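You operate a simulated robot arm through the tools that you are given. There is no shell and no other tool.

Carry out the task below with a simulated robot arm. There is one attempt and no reset: what you move stays moved.

## Task
Bring the long white case along the track and clamp it in the drawer.
Fine: green lever open, carrier to the red stop, fingers off the rollers; case in the nest, drawer knob to LONG, hands off the jaw. Set down upright: long white case.

Only the result counts: the job must be done as asked and must still hold three seconds after the hand-in. Knocking over, shifting, dropping, spilling or breaking anything else fails it.

## Robot
A 6-joint arm with a two-finger parallel gripper, fixed in place. Base frame: the origin is at the foot of the arm, x ahead of it, y to its left, z up. Readings come in mm, degrees, newtons and seconds.
With the tool pointing down near the work surface it reaches from about 280 to 840 mm from the base axis. Its first joint turns from -115.0 to 115.0 degrees. Payload 3.43 kg.
Tool frame: the origin (TCP) lies between the finger pads and is the grasp point; the fingertips stand 34 mm ahead of it; z points along the fingers, y is the line along which they close. The gripper opens to 128 mm. The fingers are 24 mm wide and 12 mm thick; the gripper's body (48 by 130 mm) begins 96 mm behind the TCP.
Orientation is that of the tool frame in the base frame, as [roll, pitch, yaw] about the fixed x, y, z axes, in that order (R = Rz(yaw) Ry(pitch) Rx(roll)). With the fingers straight down and closing along the base's y, the tool's x points along the base's -x, its y along +y and its z along -z.

## Interface
- The arm moves only by the tool nudge_tool. Its argument "moves" is a list of rows, each a list of 3 entries, a list of its own where there are three numbers: the shift along the base's x, y, z in units of 250 mm (1.0 is 250 mm), then the turn, a rotation vector about the base's x, y, z in units of 120 degrees (1.0 is 120 degrees), then the gripper command, from -1 (shut) to 1 (fully open), values between in proportion. In form: [[[tx, ty, tz], [wx, wy, wz], fingers], ...]. A call has 1 to 20 rows; each row is the pose to reach, as a shift and turn from the pose commanded when the call began. A call with a number of a shift or a turn outside -1 to 1 is refused whole. Each row takes 0.2 s and may step no farther than 50 mm and 8.6 degrees from the row before; otherwise, or with a gripper value out of range, the whole call is refused. Where a pose cannot be reached the arm comes as near as it can. A force on the tool above 90 N (or 10 N above the force at the start of the call, whichever is more), or a blocked arm, ends the call early, and 0.2 s more pass. Each finger travels about 108 mm/s and halts on what it meets, pressing with about 22 N; the grip force reading is that of the motor and also rises with nothing between the fingers. The clock runs only during rows and for 0.2 s after the last one: add rows that repeat a pose to give the fingers time. It gives the time, the measured TCP pose, the force on the tool (base axes), the opening and the grip force at its end, in the units of the frame above (readings bear some noise), with the torque about the TCP (base axes, N m) and any sound that the robot's microphone picked up, and new pictures: "pictures" is both (left out), scene, wrist or none.
- Cameras (640 x 400 px; columns grow to the right, rows downward): "scene" is fixed at [214.1, -496.9, 1603.1]; the picture's right is [0.88, -0.48, 0.00], its down [-0.31, -0.57, -0.76] and it looks along [0.37, 0.67, -0.65] (base axes); focal length 318 px, centre (320, 200). "wrist" rides on the gripper at [76, -11, -160] in the tool frame; the picture's right is [0.15, 0.99, 0.00], its down [-0.88, 0.13, -0.46] and it looks along [-0.45, 0.07, 0.89] (tool axes); focal length 234 px, centre (320, 200). There is no depth. A picture from a camera that has moved, and an enlarged one, comes with that camera's place and axes in the base frame and with its lens. The place of the scene camera against the robot may be out by one fixed shift of up to 12 mm in any direction.
- raise_lower(by): slides the trunk up (or, below 0, down) by that many mm; the arm rides with it, the base frame stays. It gives what a move gives, with no picture.
- zoom(camera, box): a new picture of the part [left, top, right, bottom] of that camera's present view, enlarged. It takes no simulated time.
- close_job(): hands the job in; it is judged then, once.

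Places have to be worked out from the pictures, the camera data and where the tool is seen. Open the gripper and draw the arm clear of the work before you hand the job in, unless the task says otherwise.

The tools are called after ">>>" as name(argument=value, ...) on one line, values as JSON. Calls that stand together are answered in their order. nudge_tool: Moves the arm, as the interface text tells. Its arguments: {"type":"object","properties":{"moves":{"type":"array"},"pictures":{"type":"string","enum":["both","scene","wrist","none"]}},"required":["moves"]} The other tools are called the same way: raise_lower (by) slides the trunk up or down; zoom (camera, box) takes an enlarged picture of a part of a camera's view; close_job () hands the job in.

At the start:

```text
t: 0.0
eef_pos: [448.8, 347.1, 1189.1]
ee_rot: [-180.0, -0.1, -180.0]
force: [0.9, 0.1, 0.6]
moment: [-0.01, 0.0, -0.01]
width: 128.0
grasp_force: 0.0
trunk travel left (down, up): [-650.0, 140.0]
```

scene: 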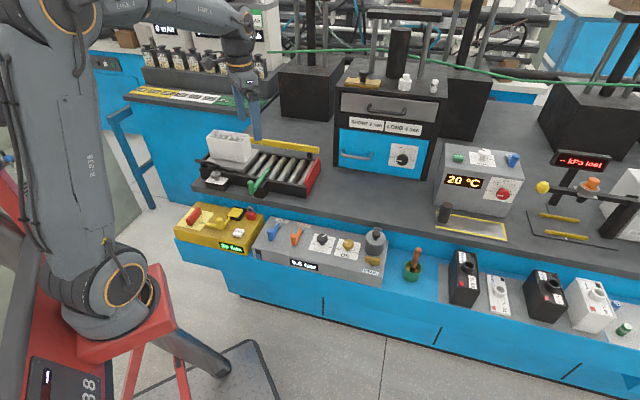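
wrist: 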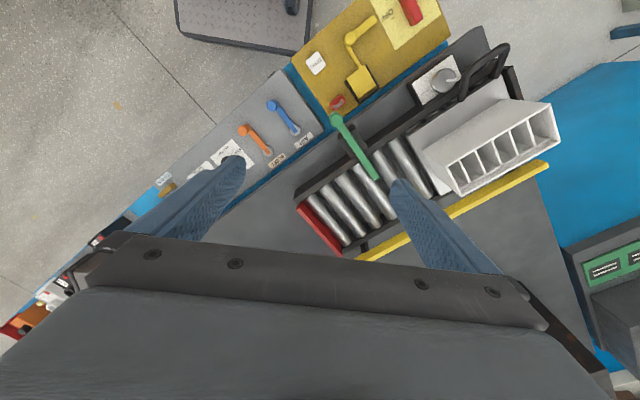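

I'll begin by looking closely at the track, the lever, and the drawer unit in both cameras before moving anything.

>>> zoom(camera="scene", box=[180, 110, 340, 210])

>>> zoom(camera="scene", box=[320, 60, 480, 200])

>>> zoom(camera="wrist", box=[280, 20, 600, 270])

>>> zoom(camera="scene", box=[430, 230, 640, 350])

```text
4.00 times, centred on (260, 160) of scene
camera zoom: at [214.1, -496.9, 1603.1], right [0.88, -0.48, 0.0], down [-0.31, -0.57, -0.76], along [0.37, 0.67, -0.65], focal length 1270 px, centre (560, 360)
```

zoom: 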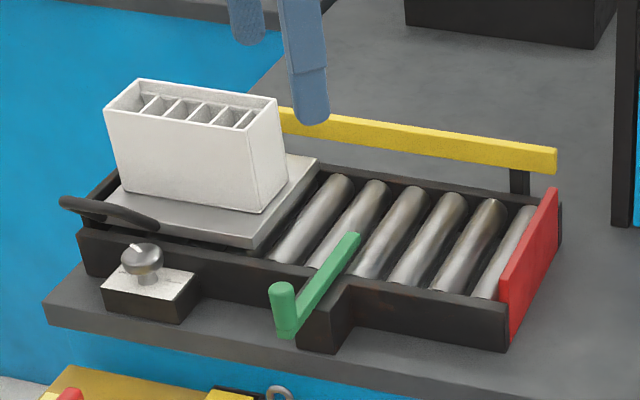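

```text
2.86 times, centred on (400, 130) of scene
camera zoom: at [214.1, -496.9, 1603.1], right [0.88, -0.48, 0.0], down [-0.31, -0.57, -0.76], along [0.37, 0.67, -0.65], focal length 908 px, centre (91, 400)
```

zoom: 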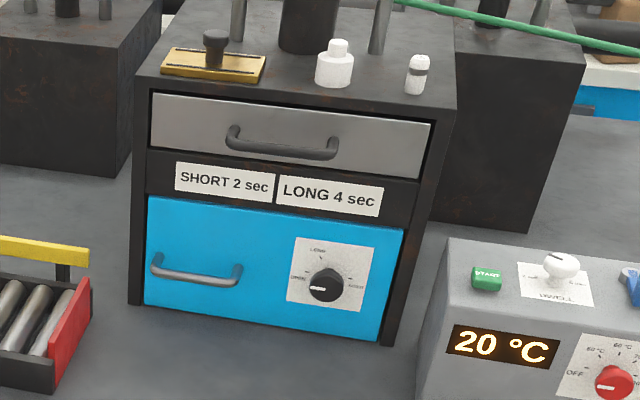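

```text
1.60 times, centred on (440, 145) of wrist
camera zoom: at [373.5, 335.1, 1348.0], right [-0.15, 0.99, 0.0], down [0.88, 0.13, 0.46], along [0.45, 0.07, -0.89], focal length 375 px, centre (128, 288)
```

zoom: 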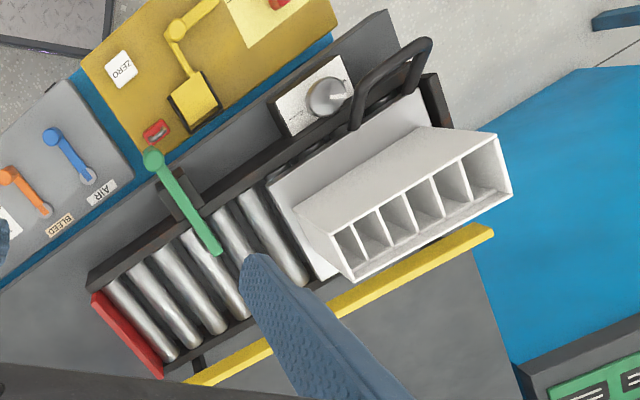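

```text
3.05 times, centred on (535, 290) of scene
camera zoom: at [214.1, -496.9, 1603.1], right [0.88, -0.48, 0.0], down [-0.31, -0.57, -0.76], along [0.37, 0.67, -0.65], focal length 968 px, centre (-335, -74)
```

zoom: 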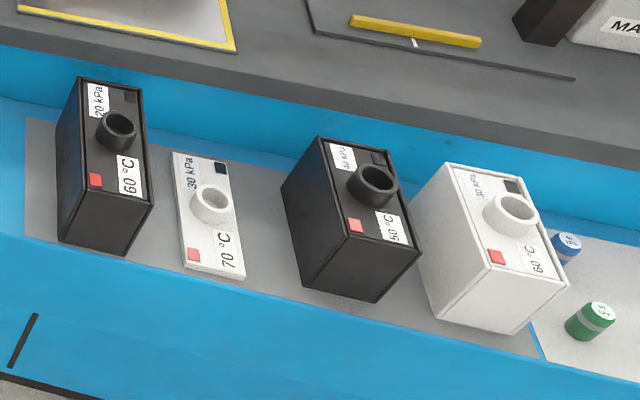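

The case with compartments sits on the carrier on the track. I'll zoom further to read the knob labels and the drawer details.

>>> zoom(camera="scene", box=[380, 135, 430, 175])

>>> zoom(camera="scene", box=[330, 85, 440, 185])

>>> zoom(camera="wrist", box=[400, 50, 500, 110])

>>> zoom(camera="scene", box=[170, 190, 400, 290])

>>> zoom(camera="scene", box=[420, 130, 640, 250])

>>> zoom(camera="scene", box=[80, 0, 340, 120])

```text
10.00 times, centred on (405, 155) of scene
camera zoom: at [214.1, -496.9, 1603.1], right [0.88, -0.48, 0.0], down [-0.31, -0.57, -0.76], along [0.37, 0.67, -0.65], focal length 3176 px, centre (-530, 650)
```

zoom: 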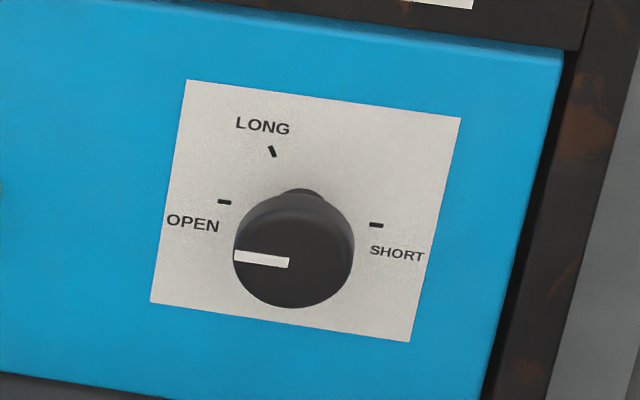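

```text
4.00 times, centred on (385, 135) of scene
camera zoom: at [214.1, -496.9, 1603.1], right [0.88, -0.48, 0.0], down [-0.31, -0.57, -0.76], along [0.37, 0.67, -0.65], focal length 1270 px, centre (60, 460)
```

zoom: 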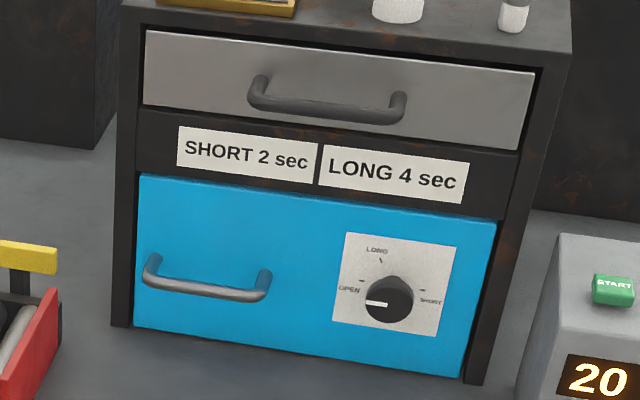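

```text
6.40 times, centred on (450, 80) of wrist
camera zoom: at [373.5, 335.1, 1348.0], right [-0.15, 0.99, 0.0], down [0.88, 0.13, 0.46], along [0.45, 0.07, -0.89], focal length 1499 px, centre (-512, 968)
```

zoom: 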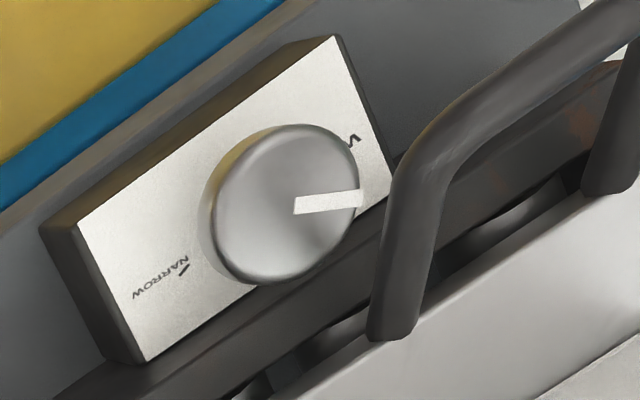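

```text
2.78 times, centred on (285, 240) of scene
camera zoom: at [214.1, -496.9, 1603.1], right [0.88, -0.48, 0.0], down [-0.31, -0.57, -0.76], along [0.37, 0.67, -0.65], focal length 884 px, centre (417, 89)
```

zoom: 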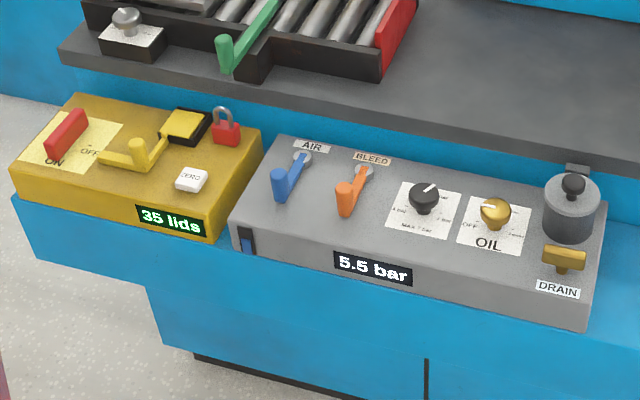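

```text
2.91 times, centred on (530, 190) of scene
camera zoom: at [214.1, -496.9, 1603.1], right [0.88, -0.48, 0.0], down [-0.31, -0.57, -0.76], along [0.37, 0.67, -0.65], focal length 924 px, centre (-291, 229)
```

zoom: 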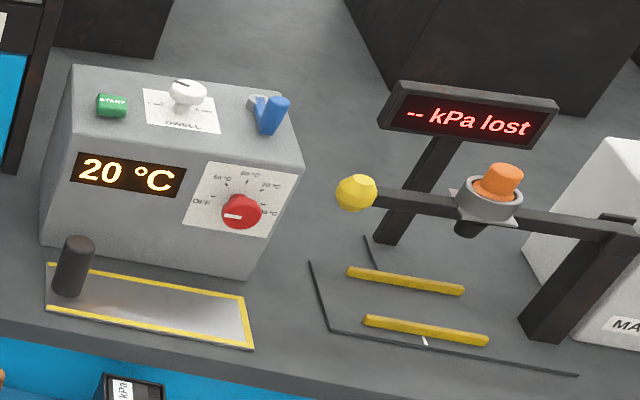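

```text
2.46 times, centred on (210, 60) of scene
camera zoom: at [214.1, -496.9, 1603.1], right [0.88, -0.48, 0.0], down [-0.31, -0.57, -0.76], along [0.37, 0.67, -0.65], focal length 782 px, centre (591, 545)
```

zoom: 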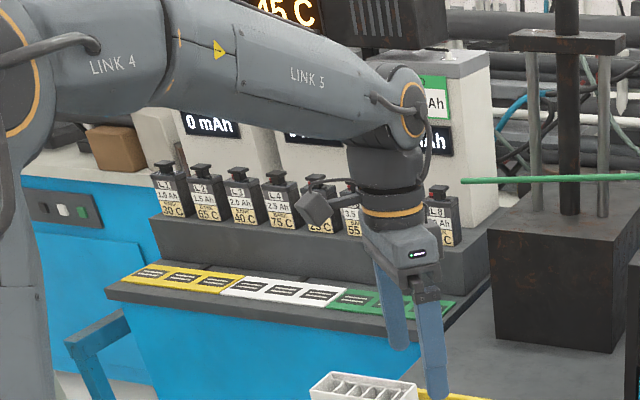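

The scene and wrist views agree well: the lever grip is near (424,370,949), the lever tip near (525,474,907), and the case centre near (430,625) with its top at about 1000. I'll zoom in on the lever and carrier for the mechanism details.

>>> zoom(camera="wrist", box=[310, 90, 410, 200])

>>> zoom(camera="scene", box=[235, 150, 285, 200])

>>> zoom(camera="wrist", box=[400, 30, 560, 210])

>>> zoom(camera="scene", box=[190, 125, 260, 200])

```text
3.64 times, centred on (360, 145) of wrist
camera zoom: at [373.5, 335.1, 1348.0], right [-0.15, 0.99, 0.0], down [0.88, 0.13, 0.46], along [0.45, 0.07, -0.89], focal length 852 px, centre (174, 400)
```

zoom: 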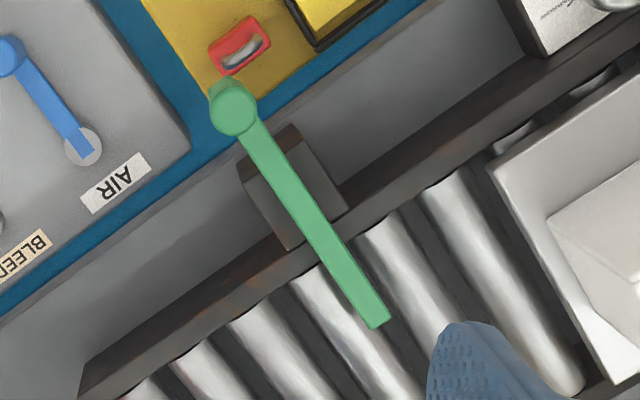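

```text
8.00 times, centred on (260, 175) of scene
camera zoom: at [214.1, -496.9, 1603.1], right [0.88, -0.48, 0.0], down [-0.31, -0.57, -0.76], along [0.37, 0.67, -0.65], focal length 2541 px, centre (800, 400)
```

zoom: 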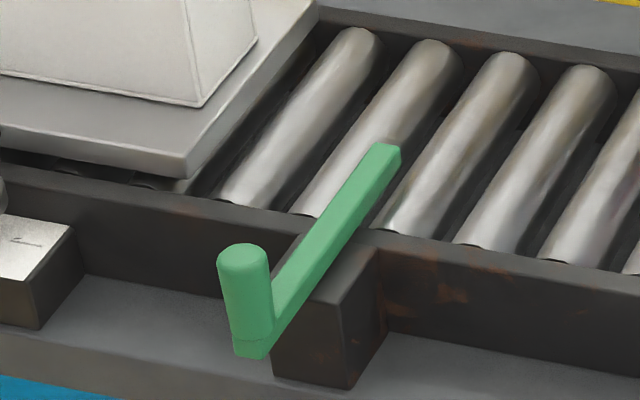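

```text
2.22 times, centred on (480, 120) of wrist
camera zoom: at [373.5, 335.1, 1348.0], right [-0.15, 0.99, 0.0], down [0.88, 0.13, 0.46], along [0.45, 0.07, -0.89], focal length 520 px, centre (-36, 378)
```

zoom: 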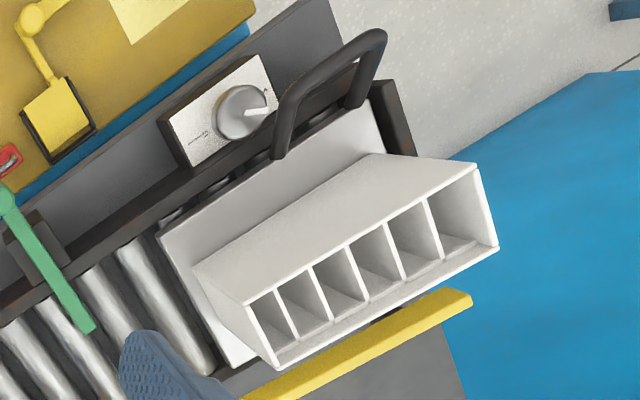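

```text
5.33 times, centred on (225, 162) of scene
camera zoom: at [214.1, -496.9, 1603.1], right [0.88, -0.48, 0.0], down [-0.31, -0.57, -0.76], along [0.37, 0.67, -0.65], focal length 1694 px, centre (827, 400)
```

zoom: 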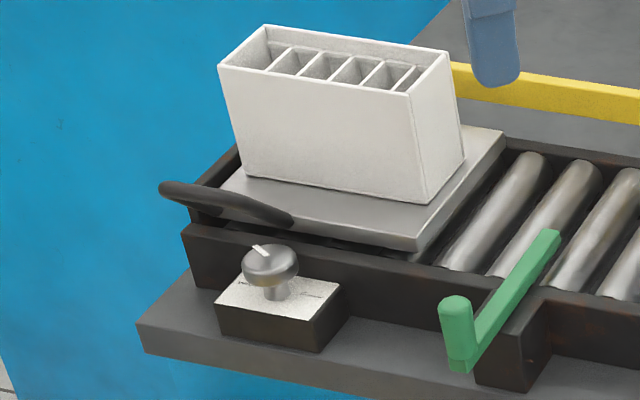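

The lever is a crank on a side block with a vertical pivot near (467,413), and it needs to swing so the bar clears the track. I'll move the tool above the green grip, turned about 42° so the fingers straddle it along the track direction, with the gripper partly closed.

>>> nudge_tool(moves=[[[-0.02, 0.018, -0.1], [0, 0, 0.07], 0.2], [[-0.04, 0.036, -0.2], [0, 0, 0.14], 0], [[-0.06, 0.055, -0.3], [0, 0, 0.21], -0.15], [[-0.08, 0.073, -0.4], [0, 0, 0.28], -0.2], [[-0.099, 0.0916, -0.5], [0, 0, 0.35], -0.2], [[-0.099, 0.0916, -0.516], [0, 0, 0.35], -0.2]], pictures="both")

```text
t: 1.4
eef_pos: [424.4, 369.0, 1059.0]
ee_rot: [180.0, 0.0, -137.9]
force: [-0.7, 0.6, 0.1]
moment: [-0.01, 0.0, -0.01]
width: 51.2
grasp_force: 0.1
trunk travel left (down, up): [-650.0, 140.0]
camera wrist: at [374.7, 309.6, 1219.0], right [-0.77, 0.64, 0.0], down [0.57, 0.69, 0.46], along [0.29, 0.35, -0.89], focal length 234 px, centre (320, 200)
```

scene: 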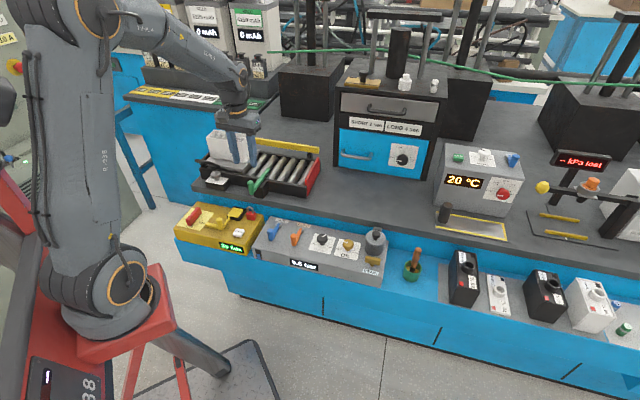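
wrist: 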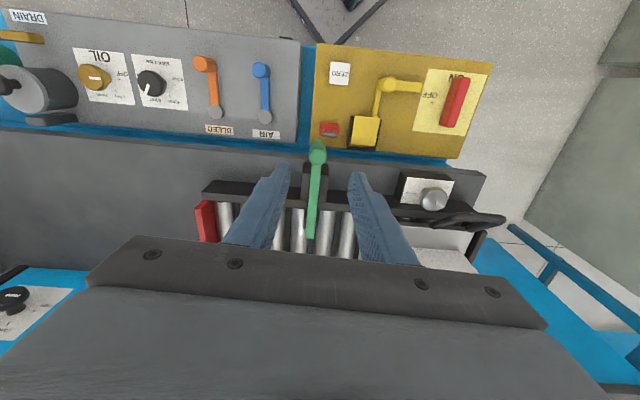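

The grip sits centred between the fingers, as its predicted pixel matches. I'll descend so the fingertips straddle the grip at about z 918, above the bar and side block.

>>> nudge_tool(moves=[[[0, 0, -0.14], [0, 0, 0], -0.2], [[0, 0, -0.28], [0, 0, 0], -0.2], [[0, 0, -0.4], [0, 0, 0], -0.2], [[0, 0, -0.428], [0, 0, 0], -0.2]], pictures="both")

>>> zoom(camera="wrist", box=[220, 60, 420, 260])

>>> zoom(camera="scene", box=[200, 110, 330, 200])

```text
t: 2.4
eef_pos: [424.4, 369.9, 951.4]
ee_rot: [180.0, 0.1, -138.0]
force: [-0.3, 0.7, 0.5]
moment: [0.02, 0.01, -0.01]
width: 51.4
grasp_force: 0.0
trunk travel left (down, up): [-650.0, 140.0]
camera wrist: at [375.6, 309.2, 1111.3], right [-0.77, 0.64, 0.0], down [0.57, 0.69, 0.46], along [0.29, 0.35, -0.89], focal length 234 px, centre (320, 200)
```

scene: 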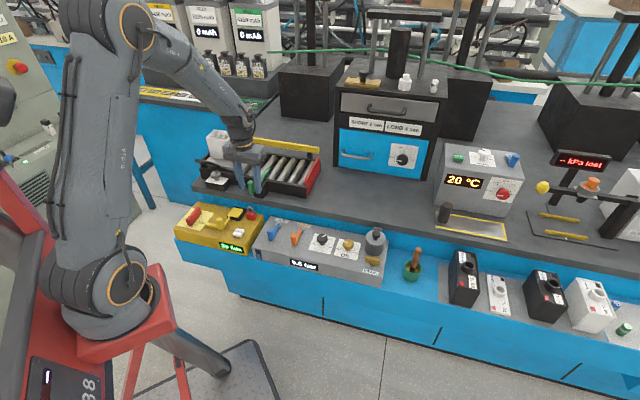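
wrist: 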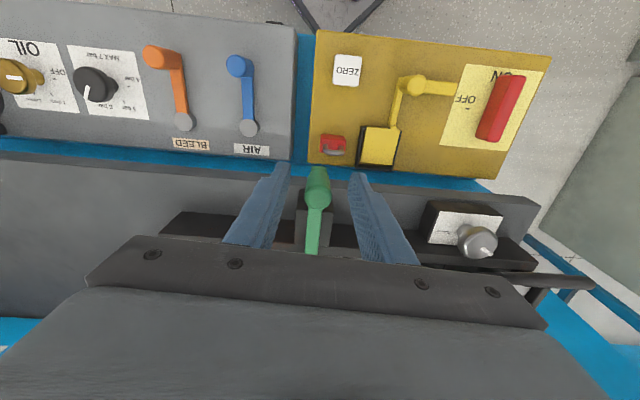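

```text
2.00 times, centred on (320, 160) of wrist
camera zoom: at [375.6, 309.2, 1111.3], right [-0.77, 0.64, 0.0], down [0.57, 0.69, 0.46], along [0.29, 0.35, -0.89], focal length 468 px, centre (320, 280)
```

zoom: 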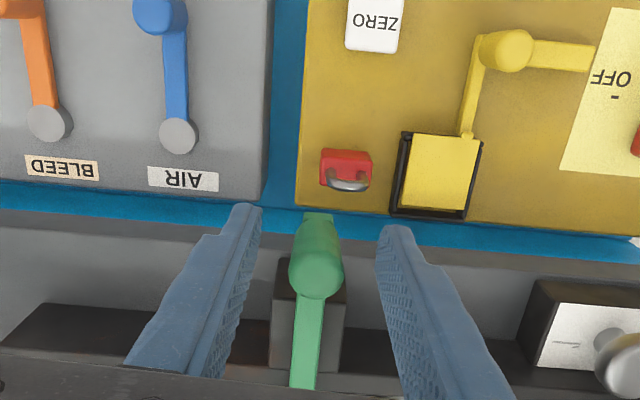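

```text
4.44 times, centred on (265, 155) of scene
camera zoom: at [214.1, -496.9, 1603.1], right [0.88, -0.48, 0.0], down [-0.31, -0.57, -0.76], along [0.37, 0.67, -0.65], focal length 1412 px, centre (564, 400)
```

zoom: 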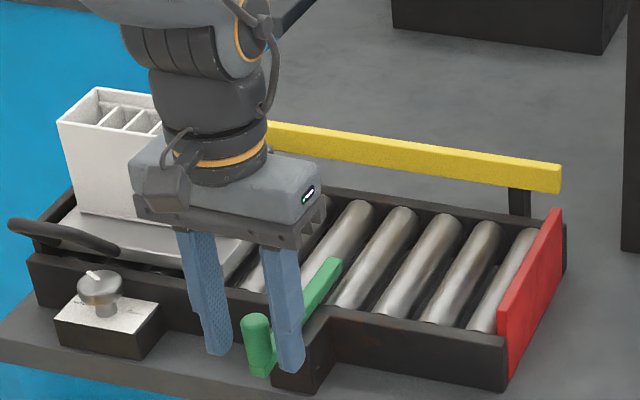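

The fingers straddle the grip. I'll make a slow test push of about 28 mm upstream, which would swing the gate tip toward the red stop, and watch the force.

>>> nudge_tool(moves=[[[-0.026, 0.029, 0], [0, 0, 0], -0.2], [[-0.045, 0.05, 0], [0, 0, 0], -0.2], [[-0.06, 0.066, 0], [0, 0, 0], -0.2], [[-0.075, 0.083, 0], [0, 0, 0], -0.2]], pictures="both")

>>> zoom(camera="wrist", box=[220, 60, 420, 260])

>>> zoom(camera="scene", box=[200, 110, 330, 200])

```text
t: 3.4
eef_pos: [407.7, 388.3, 951.6]
ee_rot: [180.0, 0.0, -138.0]
force: [25.2, -30.8, 4.3]
moment: [-0.16, -0.18, -0.19]
width: 73.5
grasp_force: 19.5
trunk travel left (down, up): [-650.0, 140.0]
camera wrist: at [358.5, 328.8, 1112.2], right [-0.77, 0.64, 0.0], down [0.57, 0.69, 0.46], along [0.29, 0.35, -0.89], focal length 234 px, centre (320, 200)
```

scene: 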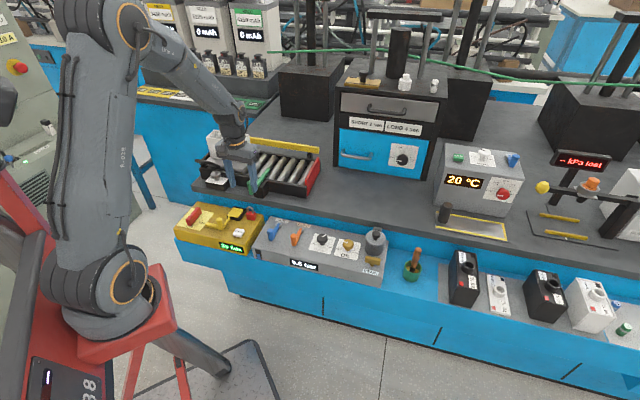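
wrist: 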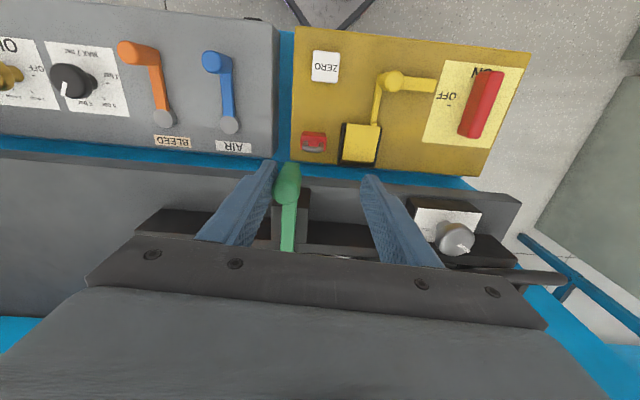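

```text
2.00 times, centred on (320, 160) of wrist
camera zoom: at [358.5, 328.8, 1112.2], right [-0.77, 0.64, 0.0], down [0.57, 0.69, 0.46], along [0.29, 0.35, -0.89], focal length 468 px, centre (320, 280)
```

zoom: 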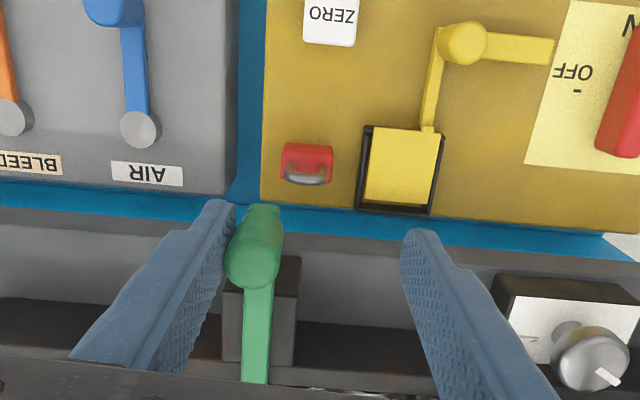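

```text
4.44 times, centred on (265, 155) of scene
camera zoom: at [214.1, -496.9, 1603.1], right [0.88, -0.48, 0.0], down [-0.31, -0.57, -0.76], along [0.37, 0.67, -0.65], focal length 1412 px, centre (564, 400)
```

zoom: 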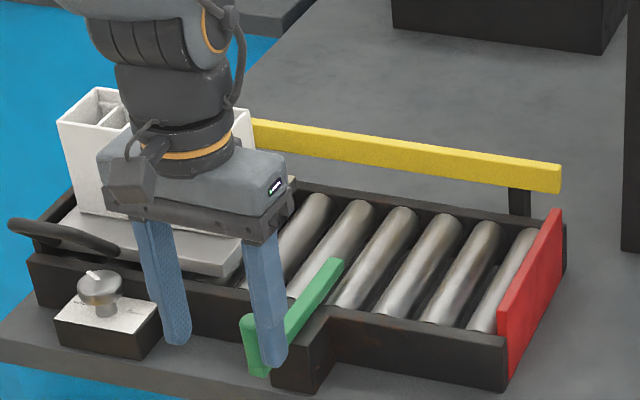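

The grip did not move that way: the force rose to about 40 N and the finger was pushed back. That is a stop, so the lever must open the other way. I'll return and gently push the grip toward the red stop side.

>>> nudge_tool(moves=[[[0.04, -0.044, 0], [0, 0, 0], -0.2], [[0.075, -0.083, 0], [0, 0, 0], -0.2], [[0.1, -0.11, 0], [0, 0, 0], -0.2], [[0.125, -0.138, 0], [0, 0, 0], -0.2], [[0.14, -0.155, 0], [0, 0, 0], -0.2]], pictures="both")

>>> zoom(camera="wrist", box=[220, 60, 420, 260])

>>> zoom(camera="scene", box=[200, 110, 330, 200])

```text
t: 4.6
eef_pos: [440.5, 351.5, 952.9]
ee_rot: [-180.0, 0.0, -138.0]
force: [-1.6, 0.2, 0.4]
moment: [0.0, 0.02, 0.0]
width: 52.2
grasp_force: 0.1
trunk travel left (down, up): [-650.0, 140.0]
camera wrist: at [391.9, 291.6, 1112.0], right [-0.77, 0.64, 0.0], down [0.57, 0.69, 0.46], along [0.29, 0.35, -0.89], focal length 234 px, centre (320, 200)
```

scene: 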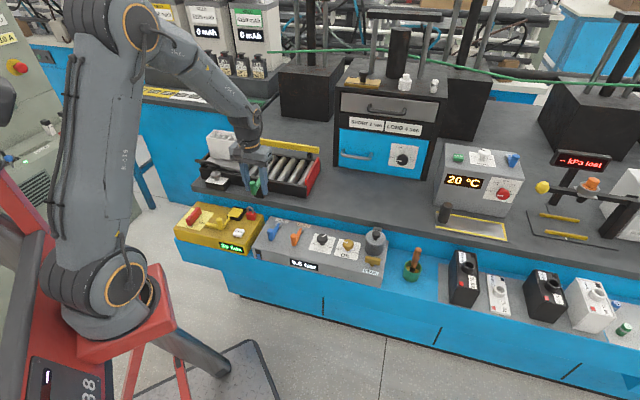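
wrist: 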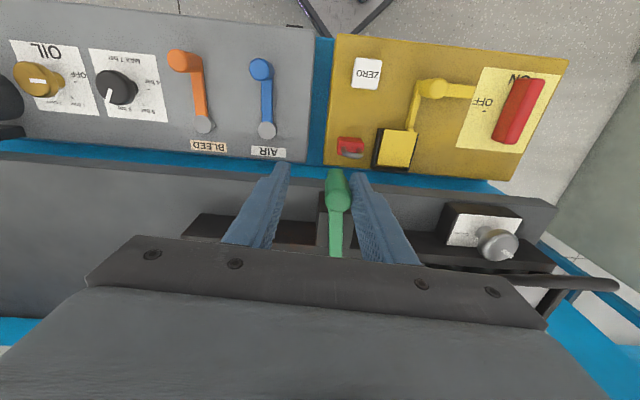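

```text
2.00 times, centred on (320, 160) of wrist
camera zoom: at [391.9, 291.6, 1112.0], right [-0.77, 0.64, 0.0], down [0.57, 0.69, 0.46], along [0.29, 0.35, -0.89], focal length 468 px, centre (320, 280)
```

zoom: 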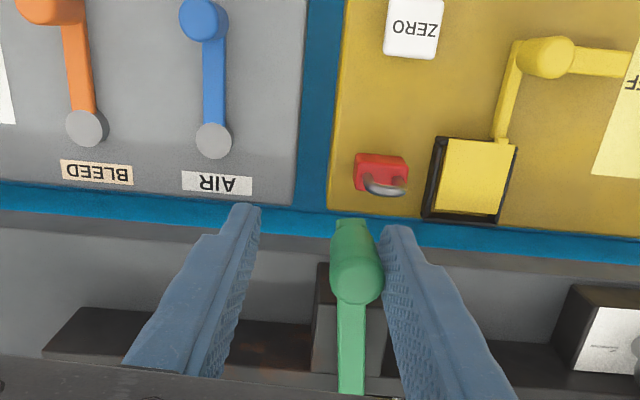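

```text
4.44 times, centred on (265, 155) of scene
camera zoom: at [214.1, -496.9, 1603.1], right [0.88, -0.48, 0.0], down [-0.31, -0.57, -0.76], along [0.37, 0.67, -0.65], focal length 1412 px, centre (564, 400)
```

zoom: 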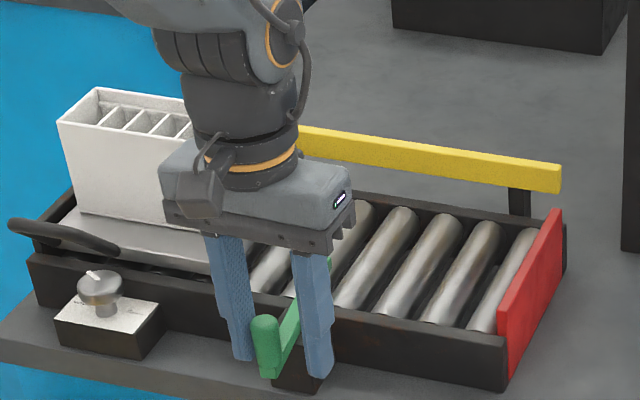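

It moves freely this way, with almost no force and the grip already shifted about 10 mm. I'll follow the arc around the pivot and turn the tool with it.

>>> nudge_tool(moves=[[[0.041, 0.004, 0], [0, 0, 0.058], -0.2], [[0.075, -0.003, 0], [0, 0, 0.125], -0.2], [[0.11, -0.004, 0], [0, 0, 0.192], -0.2], [[0.14, -0.002, 0], [0, 0, 0.25], -0.2]], pictures="both")

>>> zoom(camera="wrist", box=[220, 60, 420, 260])

>>> zoom(camera="scene", box=[200, 110, 330, 200])

```text
t: 5.6
eef_pos: [475.7, 350.5, 952.3]
ee_rot: [-180.0, 0.0, -107.8]
force: [-1.3, 0.0, -0.9]
moment: [-0.01, -0.01, 0.0]
width: 51.2
grasp_force: 0.0
trunk travel left (down, up): [-650.0, 140.0]
camera wrist: at [463.4, 275.2, 1111.7], right [-0.99, 0.16, 0.0], down [0.15, 0.88, 0.46], along [0.08, 0.45, -0.89], focal length 234 px, centre (320, 200)
```

scene: 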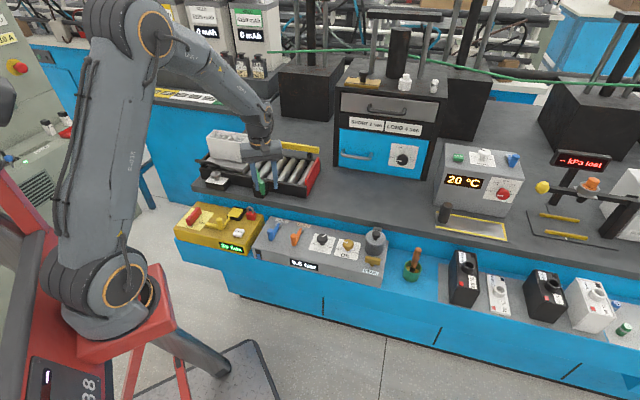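
wrist: 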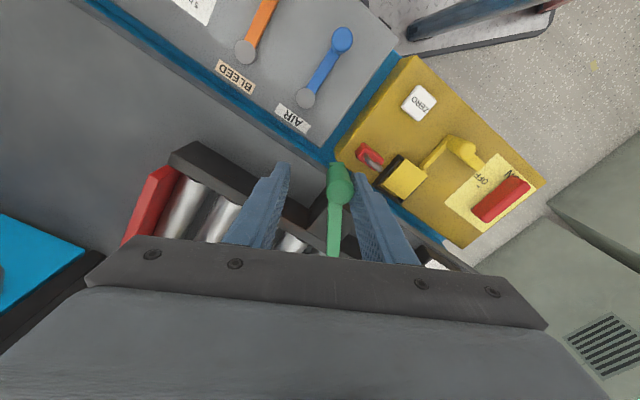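

```text
2.00 times, centred on (320, 160) of wrist
camera zoom: at [463.4, 275.2, 1111.7], right [-0.99, 0.16, 0.0], down [0.15, 0.88, 0.46], along [0.08, 0.45, -0.89], focal length 468 px, centre (320, 280)
```

zoom: 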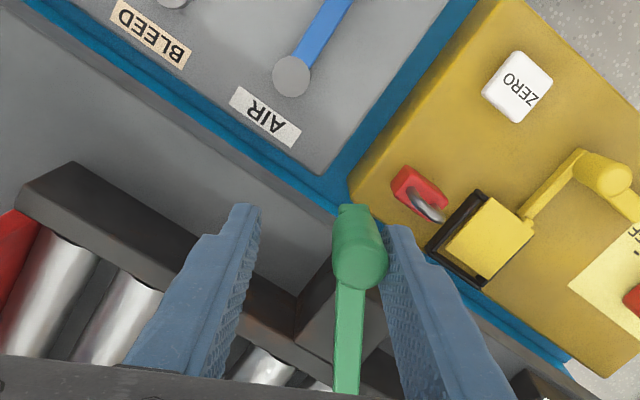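

```text
4.44 times, centred on (265, 155) of scene
camera zoom: at [214.1, -496.9, 1603.1], right [0.88, -0.48, 0.0], down [-0.31, -0.57, -0.76], along [0.37, 0.67, -0.65], focal length 1412 px, centre (564, 400)
```

zoom: 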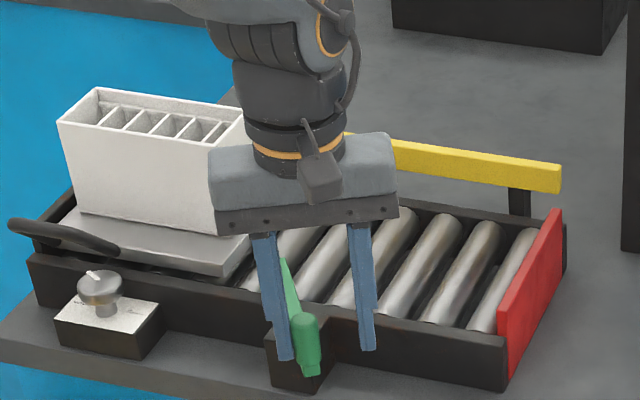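

The lever is about 40° round with negligible force. I'll continue the arc toward 85°.

>>> nudge_tool(moves=[[[0.034, 0.007, 0], [0, 0, 0.067], -0.2], [[0.063, 0.017, 0], [0, 0, 0.125], -0.2], [[0.094, 0.033, 0], [0, 0, 0.192], -0.2], [[0.119, 0.05, 0], [0, 0, 0.25], -0.2], [[0.144, 0.074, 0], [0, 0, 0.317], -0.2], [[0.164, 0.097, 0], [0, 0, 0.375], -0.2]], pictures="both")

>>> zoom(camera="wrist", box=[220, 60, 420, 260])

>>> zoom(camera="scene", box=[200, 110, 330, 200])

```text
t: 7.0
eef_pos: [516.2, 376.0, 951.2]
ee_rot: [-180.0, 0.0, -63.0]
force: [-0.4, -0.7, -0.6]
moment: [0.02, -0.01, 0.0]
width: 51.8
grasp_force: 0.2
trunk travel left (down, up): [-650.0, 140.0]
camera wrist: at [560.8, 313.3, 1111.1], right [-0.81, -0.58, 0.0], down [-0.52, 0.72, 0.46], along [-0.26, 0.37, -0.89], focal length 234 px, centre (320, 200)
```

scene: 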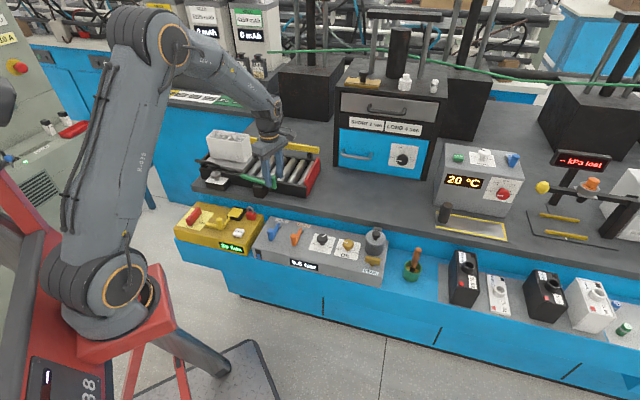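
wrist: 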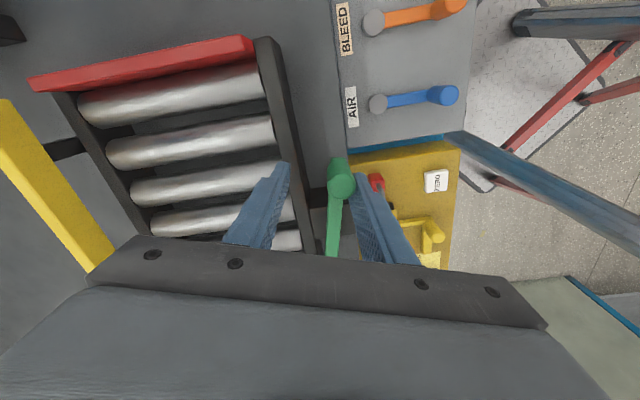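

```text
2.00 times, centred on (320, 160) of wrist
camera zoom: at [560.8, 313.3, 1111.1], right [-0.81, -0.58, 0.0], down [-0.52, 0.72, 0.46], along [-0.26, 0.37, -0.89], focal length 468 px, centre (320, 280)
```

zoom: 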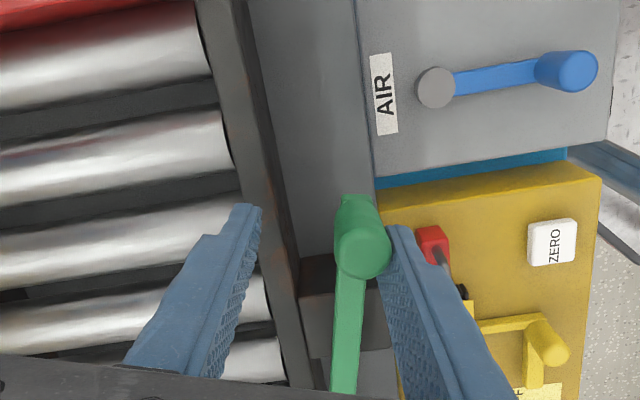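

```text
4.44 times, centred on (265, 155) of scene
camera zoom: at [214.1, -496.9, 1603.1], right [0.88, -0.48, 0.0], down [-0.31, -0.57, -0.76], along [0.37, 0.67, -0.65], focal length 1412 px, centre (564, 400)
```

zoom: 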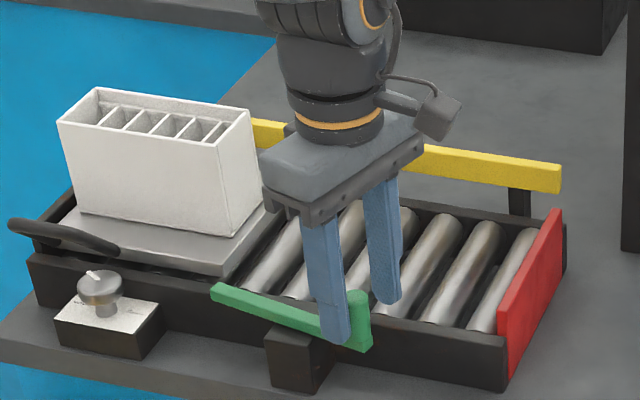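

The lever is now roughly parallel to the track. I'll nudge a few degrees further to find whether there is an end stop, keeping an eye on force.

>>> nudge_tool(moves=[[[0.009, 0.012, 0], [0, 0, 0.03], -0.2], [[0.016, 0.025, 0], [0, 0, 0.058], -0.2], [[0.016, 0.025, 0], [0, 0, 0.058], -0.2]], pictures="both")

>>> zoom(camera="wrist", box=[220, 60, 420, 260])

>>> zoom(camera="scene", box=[200, 110, 330, 200])

```text
t: 7.8
eef_pos: [518.9, 380.7, 951.6]
ee_rot: [179.9, -0.1, -56.0]
force: [-13.0, -9.1, 1.4]
moment: [-0.07, 0.01, -0.14]
width: 60.3
grasp_force: 7.9
trunk travel left (down, up): [-650.0, 140.0]
camera wrist: at [571.3, 324.9, 1111.2], right [-0.74, -0.67, 0.0], down [-0.6, 0.66, 0.46], along [-0.31, 0.34, -0.89], focal length 234 px, centre (320, 200)
```

scene: 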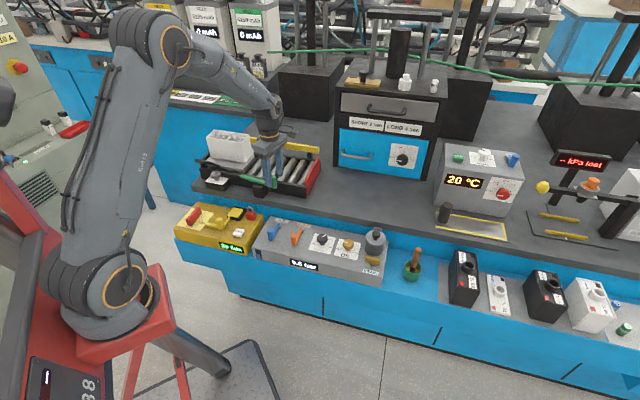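
wrist: 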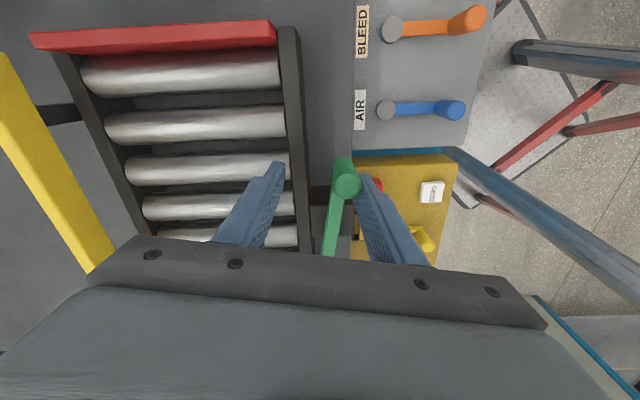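

```text
2.00 times, centred on (320, 160) of wrist
camera zoom: at [571.3, 324.9, 1111.2], right [-0.74, -0.67, 0.0], down [-0.6, 0.66, 0.46], along [-0.31, 0.34, -0.89], focal length 468 px, centre (320, 280)
```

zoom: 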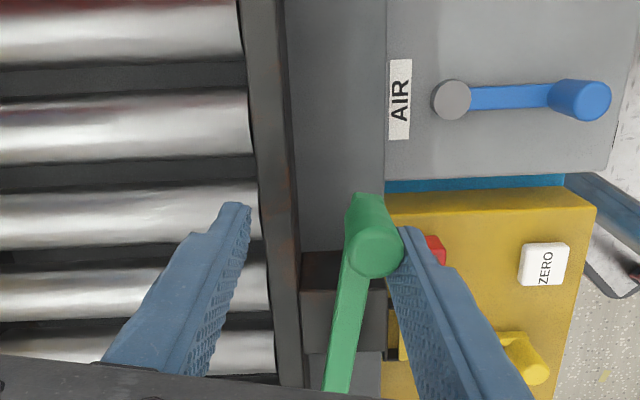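

```text
4.44 times, centred on (265, 155) of scene
camera zoom: at [214.1, -496.9, 1603.1], right [0.88, -0.48, 0.0], down [-0.31, -0.57, -0.76], along [0.37, 0.67, -0.65], focal length 1412 px, centre (564, 400)
```

zoom: 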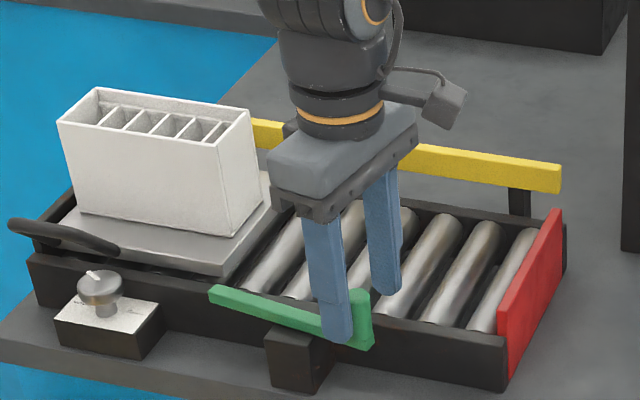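

The force rose to 16 N with the finger pushed back, so the lever is now at its open stop. I'll back off slightly and rise clear.

>>> nudge_tool(moves=[[[-0.02, -0.032, 0], [0, 0, 0], -0.2], [[-0.04, -0.05, 0.02], [0, 0, 0], -0.1], [[-0.04, -0.05, 0.2], [0, 0, 0], 0], [[-0.04, -0.05, 0.4], [0, 0, 0], 0], [[-0.14, 0.05, 0.5], [0, 0, 0.02], 0], [[-0.28, 0.15, 0.6], [0, 0, 0.04], 0], [[-0.4, 0.28, 0.7], [0, 0, 0.066], 0], [[-0.48, 0.4, 0.75], [0, 0, 0.066], 0]], pictures="both")

>>> zoom(camera="scene", box=[200, 110, 330, 200])

```text
refused: row 7 steps farther than a row can; nothing moved
```

```text
4.44 times, centred on (265, 155) of scene
camera zoom: at [214.1, -496.9, 1603.1], right [0.88, -0.48, 0.0], down [-0.31, -0.57, -0.76], along [0.37, 0.67, -0.65], focal length 1412 px, centre (564, 400)
```

zoom: 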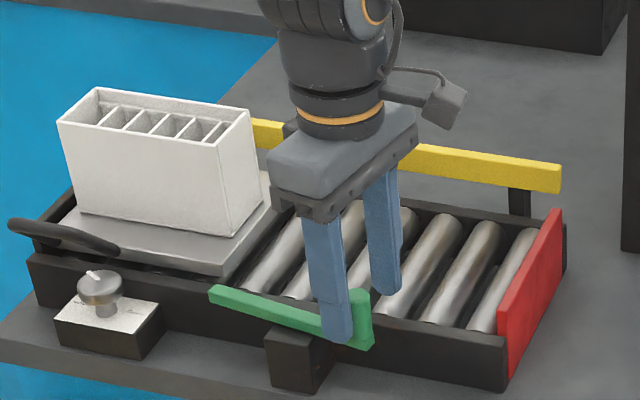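

One row exceeded the step limit, so nothing moved. I'll repeat the back-off and rise with shorter steps.

>>> nudge_tool(moves=[[[-0.02, -0.032, 0], [0, 0, 0], -0.2], [[-0.04, -0.05, 0.02], [0, 0, 0], -0.1], [[-0.04, -0.05, 0.19], [0, 0, 0], 0], [[-0.04, -0.05, 0.37], [0, 0, 0], 0], [[-0.12, 0.02, 0.48], [0, 0, 0.02], 0], [[-0.22, 0.1, 0.58], [0, 0, 0.04], 0], [[-0.32, 0.2, 0.66], [0, 0, 0.066], 0], [[-0.42, 0.3, 0.72], [0, 0, 0.066], 0], [[-0.5, 0.4, 0.75], [0, 0, 0.066], 0]], pictures="both")

>>> zoom(camera="scene", box=[180, 110, 340, 210])

>>> zoom(camera="wrist", box=[160, 0, 480, 240])

```text
t: 9.8
eef_pos: [393.9, 481.8, 1142.1]
ee_rot: [179.9, 0.0, -48.2]
force: [0.8, 0.7, 0.2]
moment: [0.03, 0.03, 0.0]
width: 64.1
grasp_force: 0.1
trunk travel left (down, up): [-650.0, 140.0]
camera wrist: at [454.4, 432.6, 1301.5], right [-0.64, -0.77, 0.0], down [-0.68, 0.57, 0.46], along [-0.35, 0.29, -0.89], focal length 234 px, centre (320, 200)
```

scene: 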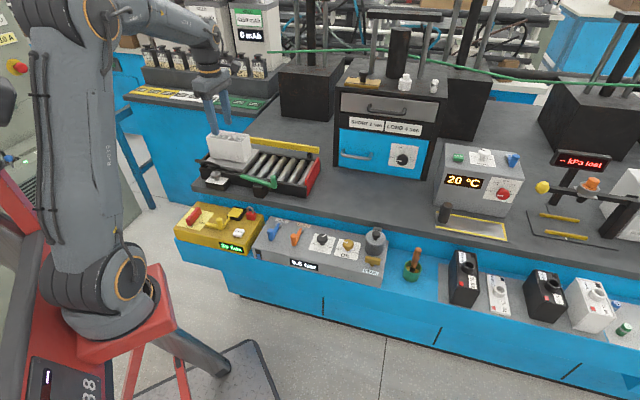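
wrist: 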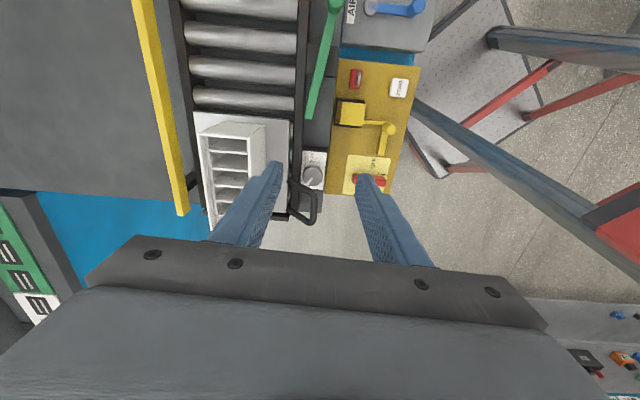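

```text
4.00 times, centred on (260, 160) of scene
camera zoom: at [214.1, -496.9, 1603.1], right [0.88, -0.48, 0.0], down [-0.31, -0.57, -0.76], along [0.37, 0.67, -0.65], focal length 1270 px, centre (560, 360)
```

zoom: 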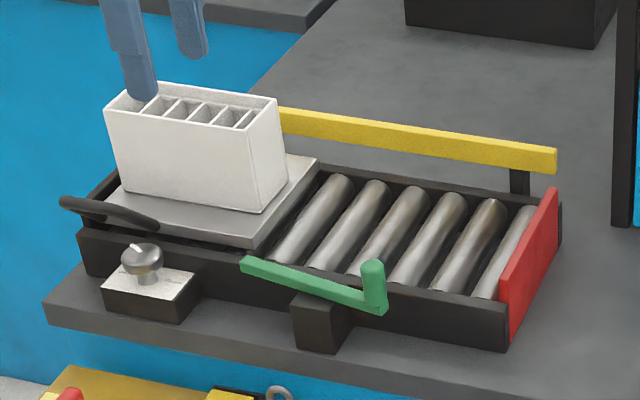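

```text
1.67 times, centred on (320, 120) of wrist
camera zoom: at [454.4, 432.6, 1301.5], right [-0.64, -0.77, 0.0], down [-0.68, 0.57, 0.46], along [-0.35, 0.29, -0.89], focal length 390 px, centre (320, 333)
```

zoom: 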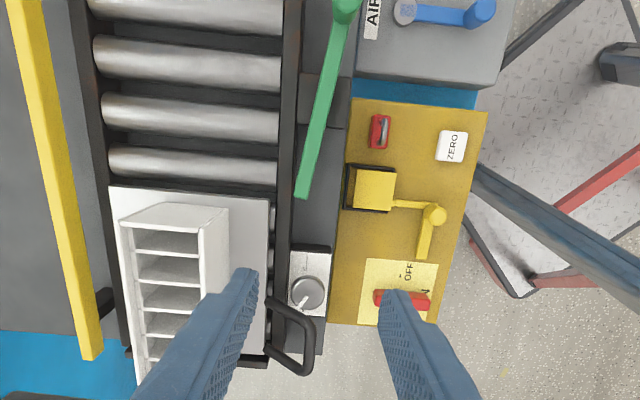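

The lever is open and the carrier path is visible, with the handle bar running from about (334,543) to (293,586) at z≈954. I'll move above the handle's centre and descend part-way to check the alignment before gripping it.

>>> nudge_tool(moves=[[[-0.11, 0.11, -0.05], [0, 0, 0.01], -0.1], [[-0.22, 0.22, -0.12], [0, 0, 0.01], -0.2], [[-0.32, 0.325, -0.2], [0, 0, 0.01], -0.25], [[-0.325, 0.33, -0.36], [0, 0, 0.01], -0.25], [[-0.325, 0.33, -0.5], [0, 0, 0.01], -0.25]], pictures="both")

>>> zoom(camera="wrist", box=[200, 60, 440, 260])

>>> zoom(camera="scene", box=[180, 110, 340, 210])

```text
t: 11.0
eef_pos: [315.0, 565.2, 1016.9]
ee_rot: [179.9, 0.0, -46.9]
force: [-0.6, -0.1, 0.0]
moment: [-0.01, -0.02, -0.03]
width: 48.2
grasp_force: 0.0
trunk travel left (down, up): [-650.0, 140.0]
camera wrist: at [374.3, 516.3, 1175.3], right [-0.62, -0.78, 0.0], down [-0.7, 0.55, 0.46], along [-0.36, 0.28, -0.89], focal length 234 px, centre (320, 200)
```

scene: 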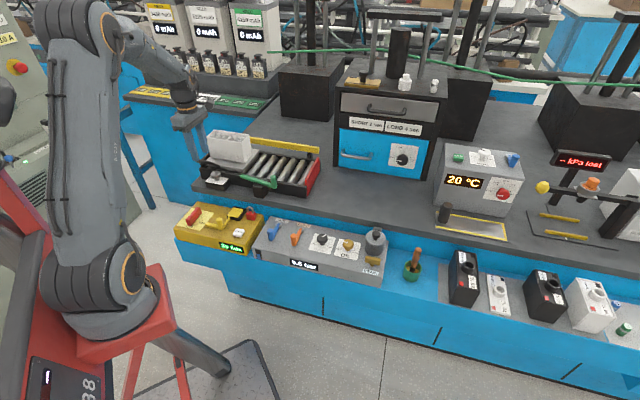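
wrist: 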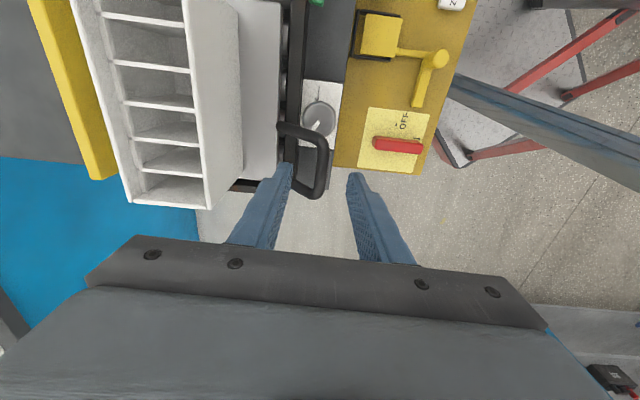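

```text
2.00 times, centred on (320, 160) of wrist
camera zoom: at [374.3, 516.3, 1175.3], right [-0.62, -0.78, 0.0], down [-0.7, 0.55, 0.46], along [-0.36, 0.28, -0.89], focal length 468 px, centre (320, 280)
```

zoom: 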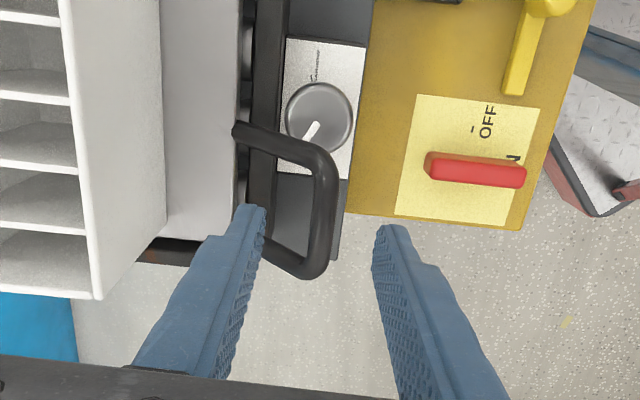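

```text
4.00 times, centred on (260, 160) of scene
camera zoom: at [214.1, -496.9, 1603.1], right [0.88, -0.48, 0.0], down [-0.31, -0.57, -0.76], along [0.37, 0.67, -0.65], focal length 1270 px, centre (560, 360)
```

zoom: 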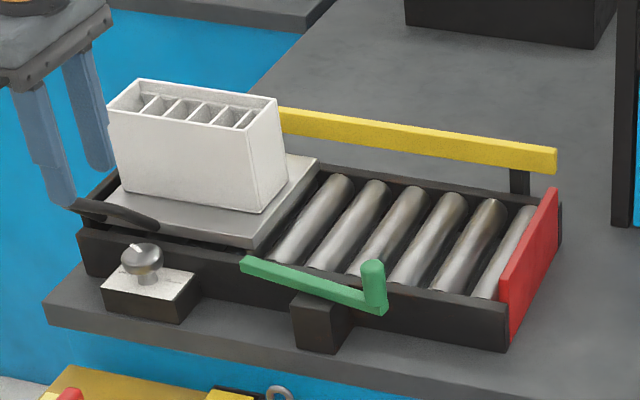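

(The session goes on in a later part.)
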